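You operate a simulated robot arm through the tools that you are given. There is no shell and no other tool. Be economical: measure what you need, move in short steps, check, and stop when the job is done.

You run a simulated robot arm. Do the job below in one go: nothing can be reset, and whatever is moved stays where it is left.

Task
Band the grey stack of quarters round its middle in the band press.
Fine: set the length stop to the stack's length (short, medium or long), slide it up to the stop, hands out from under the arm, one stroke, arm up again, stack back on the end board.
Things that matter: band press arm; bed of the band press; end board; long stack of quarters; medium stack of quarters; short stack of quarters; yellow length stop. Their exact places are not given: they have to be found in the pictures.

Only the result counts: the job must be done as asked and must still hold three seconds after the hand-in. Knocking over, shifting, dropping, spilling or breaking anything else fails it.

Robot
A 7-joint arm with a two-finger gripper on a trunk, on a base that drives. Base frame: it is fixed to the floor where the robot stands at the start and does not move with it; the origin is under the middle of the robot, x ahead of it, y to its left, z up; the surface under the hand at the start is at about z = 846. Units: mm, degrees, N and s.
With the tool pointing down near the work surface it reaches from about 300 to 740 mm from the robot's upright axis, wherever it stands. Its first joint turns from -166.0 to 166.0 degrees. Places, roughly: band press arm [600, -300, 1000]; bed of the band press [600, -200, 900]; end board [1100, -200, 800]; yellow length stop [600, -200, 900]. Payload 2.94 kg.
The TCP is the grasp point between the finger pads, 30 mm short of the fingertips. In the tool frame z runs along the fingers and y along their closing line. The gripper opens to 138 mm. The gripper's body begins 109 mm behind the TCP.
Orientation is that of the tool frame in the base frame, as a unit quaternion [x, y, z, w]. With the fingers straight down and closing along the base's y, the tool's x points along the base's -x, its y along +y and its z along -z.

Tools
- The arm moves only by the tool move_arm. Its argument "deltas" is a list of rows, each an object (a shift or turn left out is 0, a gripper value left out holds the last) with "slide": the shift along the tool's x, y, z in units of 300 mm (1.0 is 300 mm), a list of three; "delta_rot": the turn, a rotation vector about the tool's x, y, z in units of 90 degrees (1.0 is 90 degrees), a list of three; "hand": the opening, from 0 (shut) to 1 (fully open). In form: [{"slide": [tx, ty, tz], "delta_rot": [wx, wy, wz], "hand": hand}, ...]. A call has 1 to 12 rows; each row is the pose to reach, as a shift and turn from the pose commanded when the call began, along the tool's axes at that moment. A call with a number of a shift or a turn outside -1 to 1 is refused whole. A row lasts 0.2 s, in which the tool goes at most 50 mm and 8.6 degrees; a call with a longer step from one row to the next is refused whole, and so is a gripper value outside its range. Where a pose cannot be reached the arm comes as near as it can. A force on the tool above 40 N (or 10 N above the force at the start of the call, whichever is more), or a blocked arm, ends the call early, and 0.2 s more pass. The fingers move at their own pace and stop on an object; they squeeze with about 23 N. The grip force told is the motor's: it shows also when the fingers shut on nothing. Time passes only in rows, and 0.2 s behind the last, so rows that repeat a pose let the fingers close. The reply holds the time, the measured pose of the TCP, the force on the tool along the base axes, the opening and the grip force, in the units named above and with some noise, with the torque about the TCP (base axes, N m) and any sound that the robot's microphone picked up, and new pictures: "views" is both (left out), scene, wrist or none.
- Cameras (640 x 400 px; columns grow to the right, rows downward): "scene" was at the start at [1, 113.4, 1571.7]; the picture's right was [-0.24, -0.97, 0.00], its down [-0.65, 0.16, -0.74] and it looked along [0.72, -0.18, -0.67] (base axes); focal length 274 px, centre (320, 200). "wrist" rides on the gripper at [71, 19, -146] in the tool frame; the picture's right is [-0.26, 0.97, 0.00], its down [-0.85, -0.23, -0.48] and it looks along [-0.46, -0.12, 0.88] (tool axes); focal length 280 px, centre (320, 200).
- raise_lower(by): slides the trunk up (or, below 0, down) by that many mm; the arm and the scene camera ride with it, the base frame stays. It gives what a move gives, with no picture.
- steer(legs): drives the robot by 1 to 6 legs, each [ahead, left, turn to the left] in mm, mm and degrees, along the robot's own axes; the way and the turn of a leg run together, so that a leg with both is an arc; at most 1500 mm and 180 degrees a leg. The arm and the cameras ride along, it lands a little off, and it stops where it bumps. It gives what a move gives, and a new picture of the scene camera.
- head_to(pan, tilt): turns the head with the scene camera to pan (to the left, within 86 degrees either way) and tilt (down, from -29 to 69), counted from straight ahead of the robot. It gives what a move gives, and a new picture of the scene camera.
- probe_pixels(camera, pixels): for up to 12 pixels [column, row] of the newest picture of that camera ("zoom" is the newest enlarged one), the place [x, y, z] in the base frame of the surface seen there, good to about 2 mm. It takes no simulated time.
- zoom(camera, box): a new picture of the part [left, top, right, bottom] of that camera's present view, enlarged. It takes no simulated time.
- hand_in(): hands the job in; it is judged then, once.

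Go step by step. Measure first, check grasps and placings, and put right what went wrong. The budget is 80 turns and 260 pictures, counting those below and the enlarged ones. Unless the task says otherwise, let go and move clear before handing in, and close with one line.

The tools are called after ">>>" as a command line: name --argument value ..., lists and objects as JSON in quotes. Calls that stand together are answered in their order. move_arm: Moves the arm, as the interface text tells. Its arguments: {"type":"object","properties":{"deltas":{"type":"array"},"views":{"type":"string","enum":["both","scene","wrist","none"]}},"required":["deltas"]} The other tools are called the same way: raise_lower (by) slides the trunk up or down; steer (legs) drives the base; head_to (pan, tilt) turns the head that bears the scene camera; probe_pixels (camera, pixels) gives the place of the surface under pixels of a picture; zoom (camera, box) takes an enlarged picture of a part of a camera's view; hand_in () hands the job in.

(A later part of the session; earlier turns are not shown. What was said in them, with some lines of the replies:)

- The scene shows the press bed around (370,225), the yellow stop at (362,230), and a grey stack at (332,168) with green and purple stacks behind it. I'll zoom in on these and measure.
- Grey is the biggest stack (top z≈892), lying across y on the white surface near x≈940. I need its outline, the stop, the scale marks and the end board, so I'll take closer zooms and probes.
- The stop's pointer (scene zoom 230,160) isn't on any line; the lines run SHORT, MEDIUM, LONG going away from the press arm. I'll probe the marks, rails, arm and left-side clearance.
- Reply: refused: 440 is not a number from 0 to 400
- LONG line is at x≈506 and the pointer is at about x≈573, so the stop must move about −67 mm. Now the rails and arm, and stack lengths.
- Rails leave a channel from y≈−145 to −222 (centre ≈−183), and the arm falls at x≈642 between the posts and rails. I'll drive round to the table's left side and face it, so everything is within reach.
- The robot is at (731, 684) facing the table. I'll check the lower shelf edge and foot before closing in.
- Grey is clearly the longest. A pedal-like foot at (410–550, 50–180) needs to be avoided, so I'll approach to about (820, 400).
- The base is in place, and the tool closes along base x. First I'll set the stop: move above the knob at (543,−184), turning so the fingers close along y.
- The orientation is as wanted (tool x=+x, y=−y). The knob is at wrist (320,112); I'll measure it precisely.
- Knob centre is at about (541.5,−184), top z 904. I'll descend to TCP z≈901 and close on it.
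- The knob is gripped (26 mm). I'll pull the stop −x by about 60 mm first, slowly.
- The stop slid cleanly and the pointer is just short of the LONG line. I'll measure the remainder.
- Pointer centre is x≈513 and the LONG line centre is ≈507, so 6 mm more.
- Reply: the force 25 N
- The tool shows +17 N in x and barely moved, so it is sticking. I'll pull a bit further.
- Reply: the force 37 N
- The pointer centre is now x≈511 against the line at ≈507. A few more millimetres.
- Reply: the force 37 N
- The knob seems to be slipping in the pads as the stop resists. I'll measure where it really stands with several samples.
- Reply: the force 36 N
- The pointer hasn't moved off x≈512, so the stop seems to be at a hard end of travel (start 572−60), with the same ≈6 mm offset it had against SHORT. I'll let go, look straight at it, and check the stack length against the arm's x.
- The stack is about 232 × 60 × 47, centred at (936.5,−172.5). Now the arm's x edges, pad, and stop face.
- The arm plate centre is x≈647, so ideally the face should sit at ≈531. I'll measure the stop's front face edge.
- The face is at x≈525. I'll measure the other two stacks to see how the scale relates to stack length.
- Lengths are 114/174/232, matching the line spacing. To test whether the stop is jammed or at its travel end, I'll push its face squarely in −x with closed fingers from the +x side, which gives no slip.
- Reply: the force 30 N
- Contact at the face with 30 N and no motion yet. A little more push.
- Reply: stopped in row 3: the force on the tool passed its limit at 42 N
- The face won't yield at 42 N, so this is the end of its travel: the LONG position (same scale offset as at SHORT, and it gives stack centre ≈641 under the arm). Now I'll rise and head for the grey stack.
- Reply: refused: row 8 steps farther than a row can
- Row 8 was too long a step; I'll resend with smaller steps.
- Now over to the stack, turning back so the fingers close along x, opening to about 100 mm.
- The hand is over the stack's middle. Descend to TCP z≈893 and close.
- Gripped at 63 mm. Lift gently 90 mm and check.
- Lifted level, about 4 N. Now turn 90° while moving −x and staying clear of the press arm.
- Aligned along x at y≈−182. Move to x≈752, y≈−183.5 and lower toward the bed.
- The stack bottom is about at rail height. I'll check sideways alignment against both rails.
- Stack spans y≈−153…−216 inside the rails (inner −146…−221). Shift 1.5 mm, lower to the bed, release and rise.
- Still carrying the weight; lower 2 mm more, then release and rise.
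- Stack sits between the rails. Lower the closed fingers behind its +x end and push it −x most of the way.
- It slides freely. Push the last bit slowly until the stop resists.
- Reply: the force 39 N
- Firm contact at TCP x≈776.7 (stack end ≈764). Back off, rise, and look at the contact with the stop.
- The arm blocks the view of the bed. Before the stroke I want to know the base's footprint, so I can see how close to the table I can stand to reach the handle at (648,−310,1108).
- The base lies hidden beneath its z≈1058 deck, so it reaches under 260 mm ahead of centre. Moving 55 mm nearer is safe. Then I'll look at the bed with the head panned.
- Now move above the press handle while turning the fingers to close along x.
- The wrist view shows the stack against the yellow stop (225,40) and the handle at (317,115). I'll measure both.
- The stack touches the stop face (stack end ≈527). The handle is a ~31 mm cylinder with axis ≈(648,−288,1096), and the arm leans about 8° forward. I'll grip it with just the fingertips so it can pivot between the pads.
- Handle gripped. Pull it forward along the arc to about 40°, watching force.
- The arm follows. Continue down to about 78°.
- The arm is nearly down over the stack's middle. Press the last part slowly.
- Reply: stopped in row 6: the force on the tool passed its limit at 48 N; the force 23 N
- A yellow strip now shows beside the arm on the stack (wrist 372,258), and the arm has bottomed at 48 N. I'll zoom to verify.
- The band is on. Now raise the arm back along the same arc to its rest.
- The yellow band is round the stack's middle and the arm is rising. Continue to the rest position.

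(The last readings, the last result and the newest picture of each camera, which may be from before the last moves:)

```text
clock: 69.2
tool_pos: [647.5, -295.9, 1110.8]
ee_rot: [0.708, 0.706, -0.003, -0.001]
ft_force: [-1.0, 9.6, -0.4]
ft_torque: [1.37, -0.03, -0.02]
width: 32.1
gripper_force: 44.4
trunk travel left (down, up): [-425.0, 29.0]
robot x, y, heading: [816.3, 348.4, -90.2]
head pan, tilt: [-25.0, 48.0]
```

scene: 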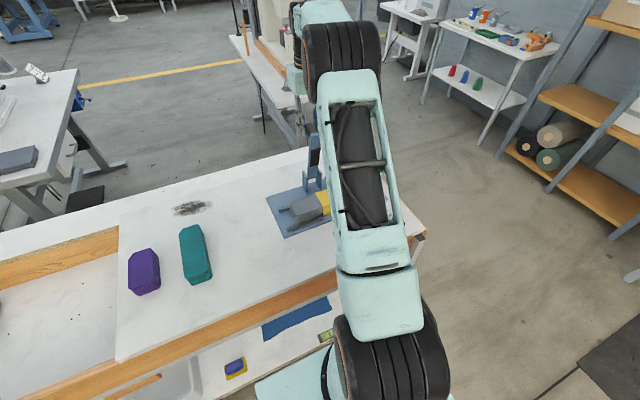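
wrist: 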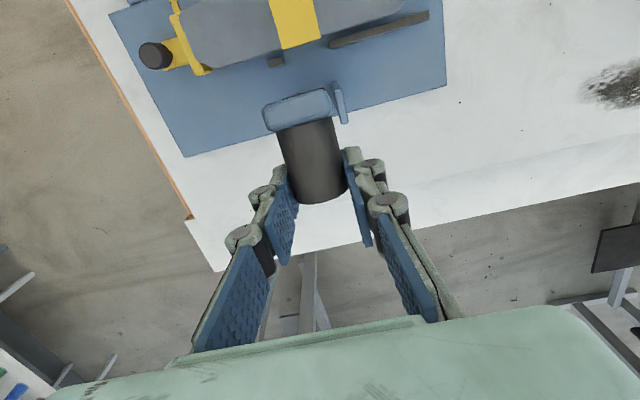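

The arm is back upright. Open, lift off the handle, and check it stays up.

>>> move_arm --deltas '[{"slide": [0, 0, 0], "hand": 0.3}, {"slide": [0, 0, 0], "hand": 0.5}, {"slide": [0, 0, 0], "hand": 0.5}, {"slide": [0, 0, -0.1]}, {"slide": [0, 0, -0.25]}, {"slide": [0, 0, -0.4]}, {"slide": [0, 0, -0.4]}]'

>>> zoom --camera "wrist" --box '[160, 0, 420, 150]'

>>> probe_pixels --camera "wrist" --pixels '[[305, 138], [320, 139], [313, 95], [290, 88], [325, 80], [217, 20], [380, 10], [290, 10], [305, 30], [318, 20]]'

```text
clock: 70.8
tool_pos: [648.1, -294.3, 1230.7]
ee_rot: [0.709, 0.706, -0.004, -0.001]
ft_force: [0.1, 0.6, -0.1]
ft_torque: [0.01, -0.02, 0.0]
width: 68.8
gripper_force: 0.1
trunk travel left (down, up): [-425.0, 29.0]
robot x, y, heading: [819.6, 352.7, -89.7]
head pan, tilt: [-25.0, 48.0]
```

scene: 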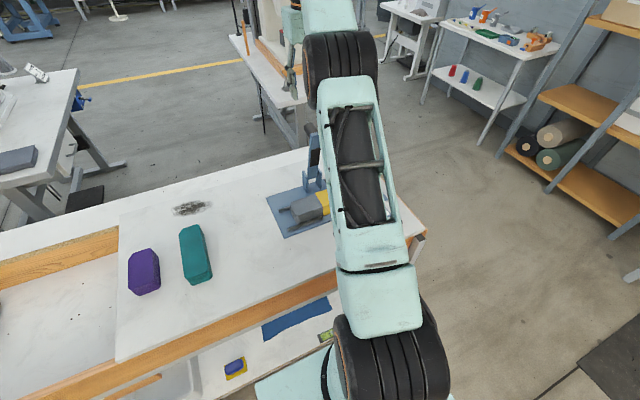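
wrist: 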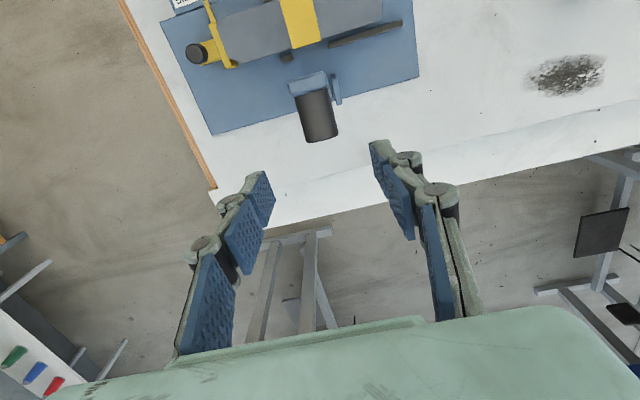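

```text
2.46 times, centred on (290, 75) of wrist
```

zoom: 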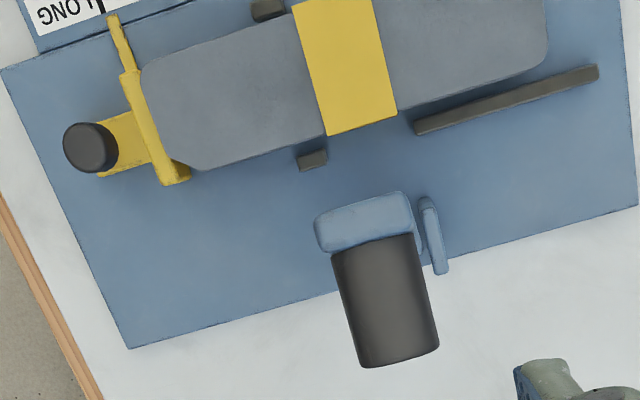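

```text
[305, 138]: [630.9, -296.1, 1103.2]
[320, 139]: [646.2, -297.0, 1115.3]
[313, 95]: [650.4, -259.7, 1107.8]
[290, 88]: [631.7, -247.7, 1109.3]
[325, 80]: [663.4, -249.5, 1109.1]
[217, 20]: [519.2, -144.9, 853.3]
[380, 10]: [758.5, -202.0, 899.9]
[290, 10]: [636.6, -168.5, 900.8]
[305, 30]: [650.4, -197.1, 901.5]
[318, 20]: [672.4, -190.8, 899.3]
```

Arm is upright as before and the band sits at the stack's middle. Next go to grip the stack's +x part at x≈718 (clear of the arm) and draw it back along the rails.

>>> move_arm --deltas '[{"slide": [0.034, 0.02, 0], "delta_rot": [0, 0, 0.0909], "hand": 0.62}, {"slide": [0.068, 0.04, 0], "delta_rot": [0, 0, 0.1818]}, {"slide": [0.1, 0.06, 0], "delta_rot": [0, 0, 0.2727]}, {"slide": [0.135, 0.08, 0], "delta_rot": [0, 0, 0.3636]}, {"slide": [0.17, 0.1, 0], "delta_rot": [0, 0, 0.4545]}, {"slide": [0.2, 0.12, 0], "delta_rot": [0, 0, 0.5454]}, {"slide": [0.235, 0.145, 0], "delta_rot": [0, 0, 0.6363]}, {"slide": [0.27, 0.17, 0], "delta_rot": [0, 0, 0.7272]}, {"slide": [0.3, 0.19, 0], "delta_rot": [0, 0, 0.8181]}, {"slide": [0.335, 0.21, 0], "delta_rot": [0, 0, 0.909]}, {"slide": [0.37, 0.233, 0], "delta_rot": [0, 0, 1.0]}, {"slide": [0.37, 0.233, 0.1], "delta_rot": [0, 0, 1.0]}]' --views "wrist"

```text
clock: 73.5
tool_pos: [717.2, -184.6, 1198.1]
ee_rot: [1.0, -0.003, -0.003, 0.001]
ft_force: [0.4, -0.5, -0.4]
ft_torque: [0.03, -0.03, 0.01]
width: 85.9
gripper_force: 0.1
trunk travel left (down, up): [-425.0, 29.0]
robot x, y, heading: [819.0, 352.5, -90.0]
head pan, tilt: [-25.0, 48.0]
```

wrist: 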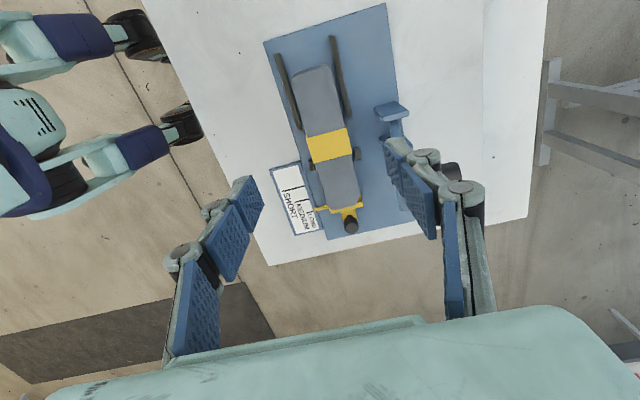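

Check the stack's sides here before descending.

>>> probe_pixels --camera "wrist" --pixels '[[300, 95], [304, 115], [339, 100], [335, 85], [296, 80], [322, 70], [310, 140], [345, 135], [325, 185], [355, 180]]'

```text
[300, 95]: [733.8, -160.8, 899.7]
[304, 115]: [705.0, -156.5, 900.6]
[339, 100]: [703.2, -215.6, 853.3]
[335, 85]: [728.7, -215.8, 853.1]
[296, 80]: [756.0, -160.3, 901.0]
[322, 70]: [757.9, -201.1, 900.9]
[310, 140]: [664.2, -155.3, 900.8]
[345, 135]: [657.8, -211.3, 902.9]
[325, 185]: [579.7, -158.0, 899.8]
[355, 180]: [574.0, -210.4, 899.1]
```

Centred. Descend to z≈902 and close.

>>> move_arm --deltas '[{"slide": [0, 0, 0.16]}, {"slide": [0, 0, 0.32]}, {"slide": [0, 0, 0.48]}, {"slide": [0, 0, 0.64]}, {"slide": [0, 0, 0.8]}, {"slide": [0, 0, 0.92]}, {"slide": [0, 0, 0.983]}, {"slide": [0, 0, 0.983], "hand": 0.2}, {"slide": [0, 0, 0.983], "hand": 0.2}, {"slide": [0, 0, 0.983], "hand": 0.2}]' --views "wrist"

```text
clock: 75.7
tool_pos: [715.1, -186.3, 901.9]
ee_rot: [1.0, -0.002, -0.003, 0.001]
ft_force: [0.2, 1.2, 0.0]
ft_torque: [-0.06, -0.16, -0.11]
width: 63.5
gripper_force: 23.1
trunk travel left (down, up): [-425.0, 29.0]
robot x, y, heading: [815.1, 352.8, -90.0]
head pan, tilt: [-25.0, 48.0]
```

wrist: 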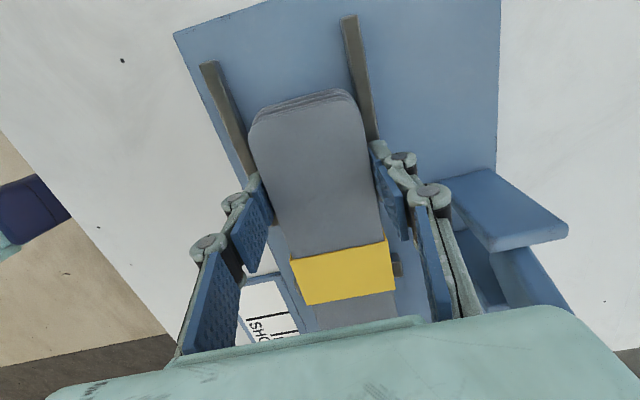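

Gripped at 63 mm. Draw the stack +x by 120 mm along the rails, then release.

>>> move_arm --deltas '[{"slide": [0.04, 0, -0.002]}, {"slide": [0.1, 0, -0.002]}, {"slide": [0.16, 0, -0.002]}, {"slide": [0.22, 0, -0.002]}, {"slide": [0.28, 0, -0.002]}, {"slide": [0.34, 0, -0.002]}, {"slide": [0.4, 0, -0.002]}, {"slide": [0.4, 0, 0], "hand": 0.6}, {"slide": [0.4, 0, 0], "hand": 0.6}, {"slide": [0.35, 0, 0]}, {"slide": [0.29, 0, 0]}]'

```text
clock: 78.0
tool_pos: [801.8, -185.3, 902.9]
ee_rot: [1.0, -0.002, -0.004, 0.002]
ft_force: [-0.3, -0.6, -0.8]
ft_torque: [0.01, 0.0, 0.0]
width: 82.7
gripper_force: 0.1
trunk travel left (down, up): [-425.0, 29.0]
robot x, y, heading: [817.2, 350.7, -90.2]
head pan, tilt: [-25.0, 48.0]
```

scene: 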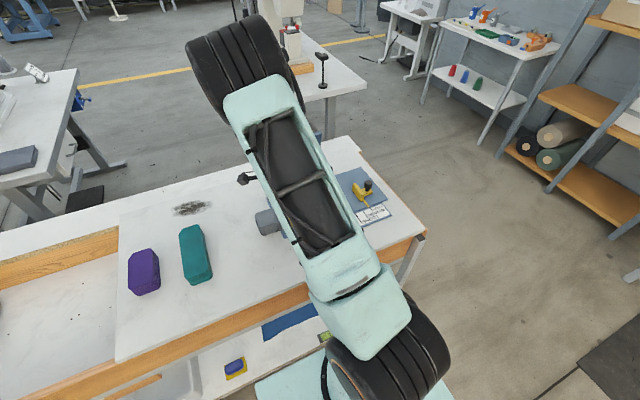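
wrist: 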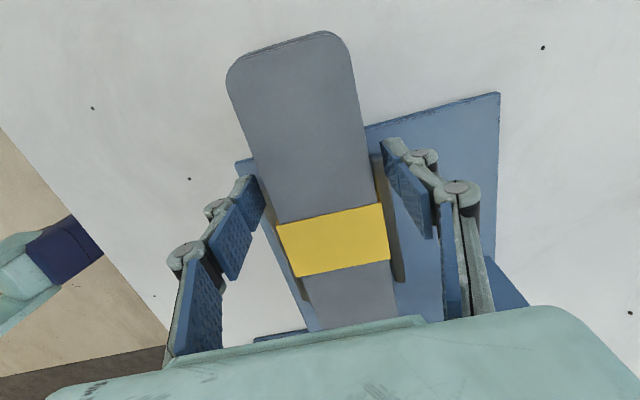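

Now about 37 mm off centre and clear of the band. Close and lift.

>>> move_arm --deltas '[{"slide": [0, 0, 0], "hand": 0.2}, {"slide": [0, 0, 0], "hand": 0.2}, {"slide": [0, 0, 0], "hand": 0.2}, {"slide": [0, 0, -0.04]}, {"slide": [0, 0, -0.12]}, {"slide": [0, 0, -0.22]}, {"slide": [0, 0, -0.27]}]'

```text
clock: 79.7
tool_pos: [803.2, -183.0, 985.5]
ee_rot: [1.0, -0.001, -0.004, 0.001]
ft_force: [0.2, -0.2, -3.4]
ft_torque: [0.03, -0.2, 0.02]
width: 63.4
gripper_force: 22.8
trunk travel left (down, up): [-425.0, 29.0]
robot x, y, heading: [814.9, 352.8, -89.9]
head pan, tilt: [-25.0, 48.0]
```

scene: 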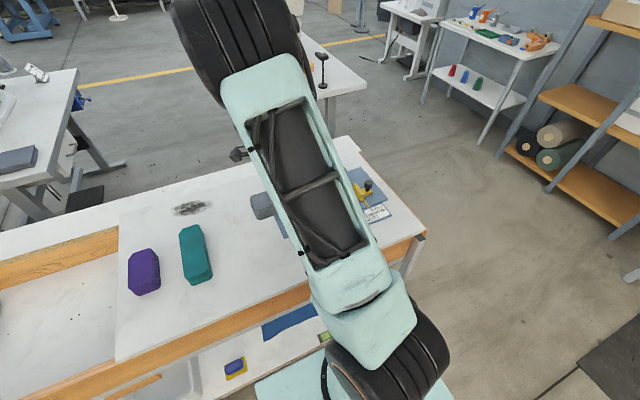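
wrist: 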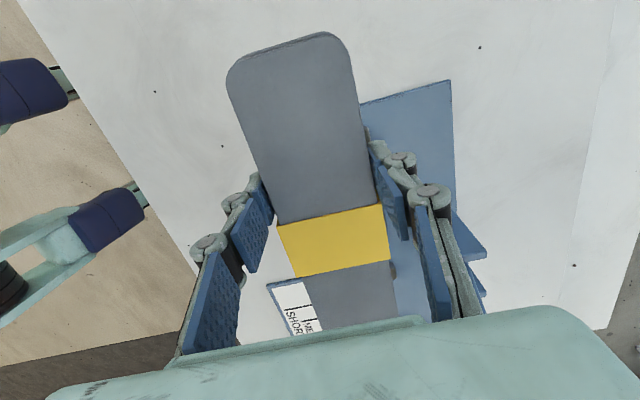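

Lifted level. Move +x clear of the press first, then begin turning back to the original lie.

>>> move_arm --deltas '[{"slide": [0.11, 0, 0]}, {"slide": [0.22, -0.02, 0]}, {"slide": [0.33, -0.05, 0]}, {"slide": [0.36, -0.065, 0], "delta_rot": [0, 0, -0.09]}, {"slide": [0.375, -0.08, 0], "delta_rot": [0, 0, -0.18]}, {"slide": [0.39, -0.095, 0], "delta_rot": [0, 0, -0.27]}, {"slide": [0.4, -0.11, 0], "delta_rot": [0, 0, -0.36]}, {"slide": [0.41, -0.125, 0], "delta_rot": [0, 0, -0.45]}, {"slide": [0.42, -0.135, 0], "delta_rot": [0, 0, -0.54]}, {"slide": [0.43, -0.145, 0], "delta_rot": [0, 0, -0.63]}, {"slide": [0.44, -0.155, 0], "delta_rot": [0, 0, -0.72]}, {"slide": [0.445, -0.158, 0], "delta_rot": [0, 0, -0.81]}]' --views "none"

```text
clock: 82.2
tool_pos: [935.8, -134.8, 982.4]
ee_rot: [0.804, 0.594, -0.004, 0.0]
ft_force: [0.0, -0.4, -5.0]
ft_torque: [0.14, -0.08, -0.04]
width: 63.7
gripper_force: 23.0
trunk travel left (down, up): [-425.0, 29.0]
robot x, y, heading: [813.9, 350.8, -89.8]
head pan, tilt: [-25.0, 48.0]
```

Finish the turn (0.19 of a right angle) and look before lowering.

>>> move_arm --deltas '[{"delta_rot": [0, 0, -0.095]}, {"delta_rot": [0, 0, -0.19]}, {"delta_rot": [0, 0, -0.19]}]'

```text
clock: 83.0
tool_pos: [936.9, -137.2, 981.5]
ee_rot: [0.708, 0.706, -0.004, -0.001]
ft_force: [-0.1, 0.0, -3.9]
ft_torque: [0.18, -0.01, -0.03]
width: 63.4
gripper_force: 23.4
trunk travel left (down, up): [-425.0, 29.0]
robot x, y, heading: [817.3, 353.3, -90.0]
head pan, tilt: [-25.0, 48.0]
```

scene: 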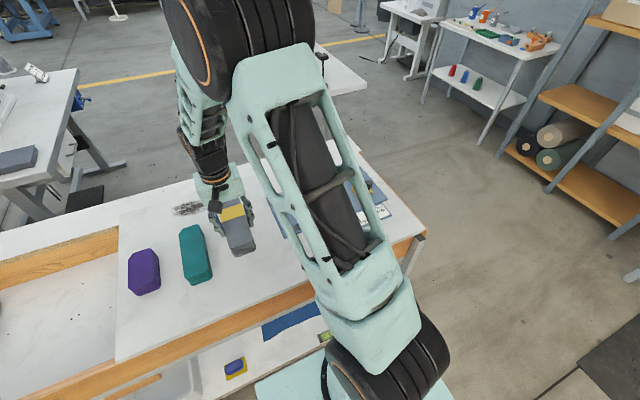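
wrist: 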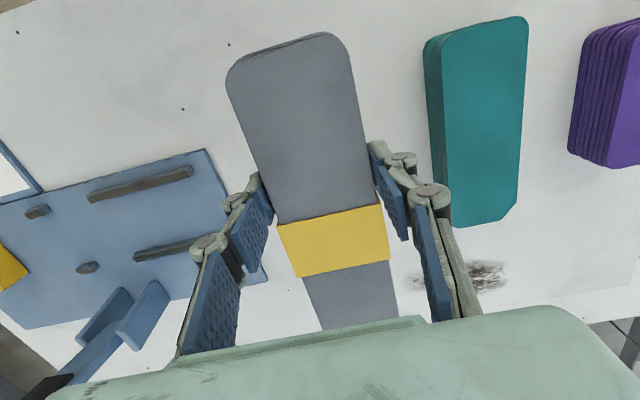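

Clear spot on the end board, well away from green. Lower to about z 895, then gently down and release.

>>> move_arm --deltas '[{"slide": [0, 0, 0.1]}, {"slide": [0, 0, 0.2]}, {"slide": [0, 0, 0.26]}, {"slide": [0, 0, 0.285]}, {"slide": [0, 0, 0.293]}, {"slide": [0, 0, 0.293]}]' --views "none"

```text
clock: 84.5
tool_pos: [938.8, -137.7, 894.5]
ee_rot: [0.709, 0.705, -0.005, 0.0]
ft_force: [1.0, 0.6, 5.5]
ft_torque: [-0.24, -0.37, -0.1]
width: 63.5
gripper_force: 22.6
trunk travel left (down, up): [-425.0, 29.0]
robot x, y, heading: [819.2, 353.0, -90.1]
head pan, tilt: [-25.0, 48.0]
```

It is resting on the board (force now +5.5 N). Open and rise clear.

>>> move_arm --deltas '[{"slide": [0, 0, 0], "hand": 0.62}, {"slide": [0, 0, 0], "hand": 0.62}, {"slide": [0, 0, -0.1]}, {"slide": [0, 0, -0.25]}, {"slide": [0, 0, -0.4]}, {"slide": [0, 0, -0.55]}, {"slide": [0.1, 0, -0.68]}, {"slide": [0.2, 0, -0.8]}, {"slide": [0.3, 0, -0.9]}]'

>>> head_to --pan -15 --tilt 55

```text
clock: 86.5
tool_pos: [937.5, -44.5, 1165.7]
ee_rot: [0.708, 0.707, -0.004, -0.002]
ft_force: [-0.2, -0.2, 0.3]
ft_torque: [0.01, -0.01, -0.02]
width: 85.9
gripper_force: 0.1
trunk travel left (down, up): [-425.0, 29.0]
robot x, y, heading: [814.3, 353.6, -89.9]
head pan, tilt: [-25.0, 48.0]
```

scene: 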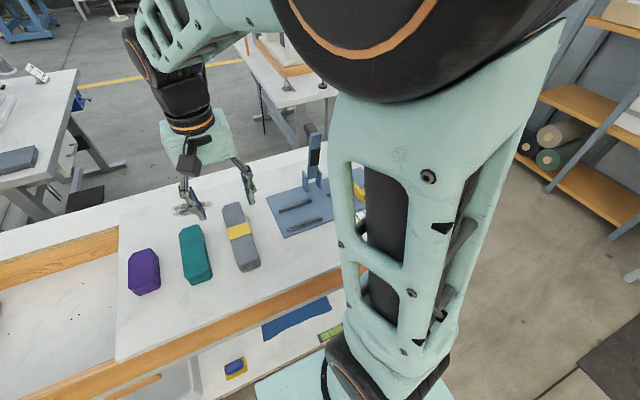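
wrist: 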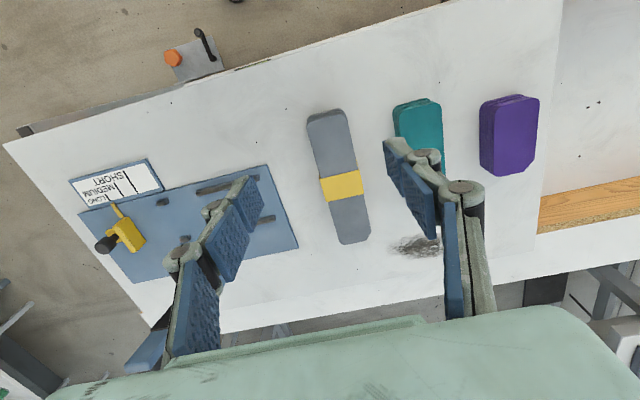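

```text
clock: 87.2
tool_pos: [936.7, -45.7, 1164.9]
ee_rot: [0.708, 0.706, -0.003, -0.002]
ft_force: [0.3, 0.3, 0.0]
ft_torque: [0.01, 0.03, 0.0]
width: 85.7
gripper_force: 0.0
trunk travel left (down, up): [-425.0, 29.0]
robot x, y, heading: [817.6, 352.6, -90.0]
head pan, tilt: [-15.0, 55.0]
```

scene: 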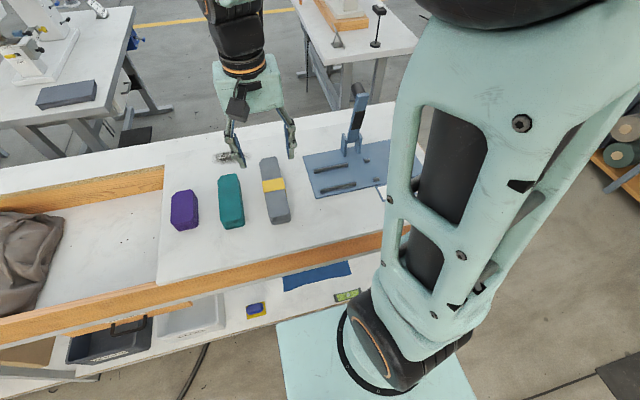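

The banded stack lies on the end board, band at its middle, and the press arm is upright. Final zooms on the stop and stack.

>>> zoom --camera "wrist" --box '[60, 140, 220, 270]'

>>> zoom --camera "scene" --box '[210, 80, 400, 240]'

```text
3.08 times, centred on (140, 205) of wrist
```

zoom: 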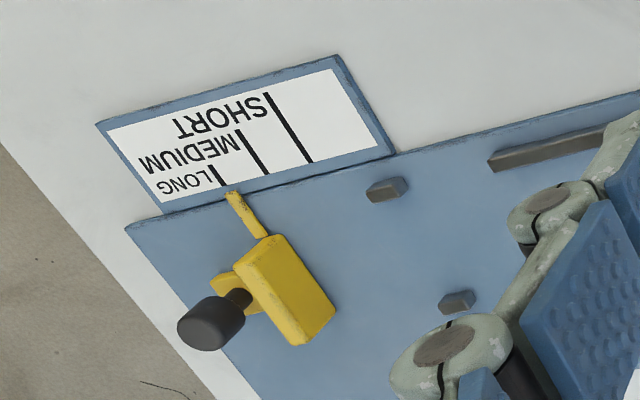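

```text
2.50 times, centred on (305, 160) of scene
```

zoom: 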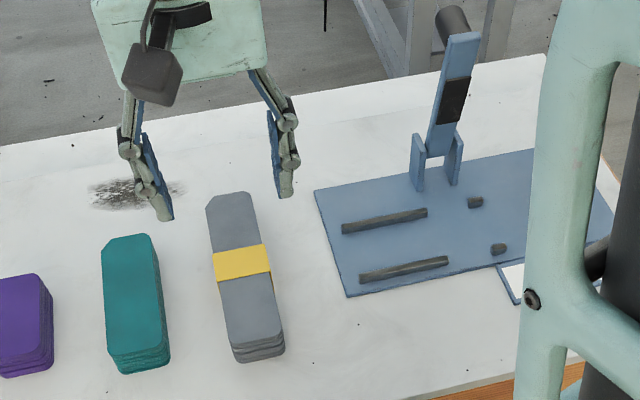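

The stack is banded at its middle and back on the end board. The press arm is up, the stop is at its LONG end, the other stacks are unmoved, and the hand is clear, so I'm handing in.

>>> hand_in

```text
The job is handed in.
```

I banded the grey (long) stack round its middle with one stroke of the press, raised the press arm and put the stack back on the end board. The length stop would not go fully onto its line: it hit a firm end about 5 mm short of LONG and did not move at 42 N.
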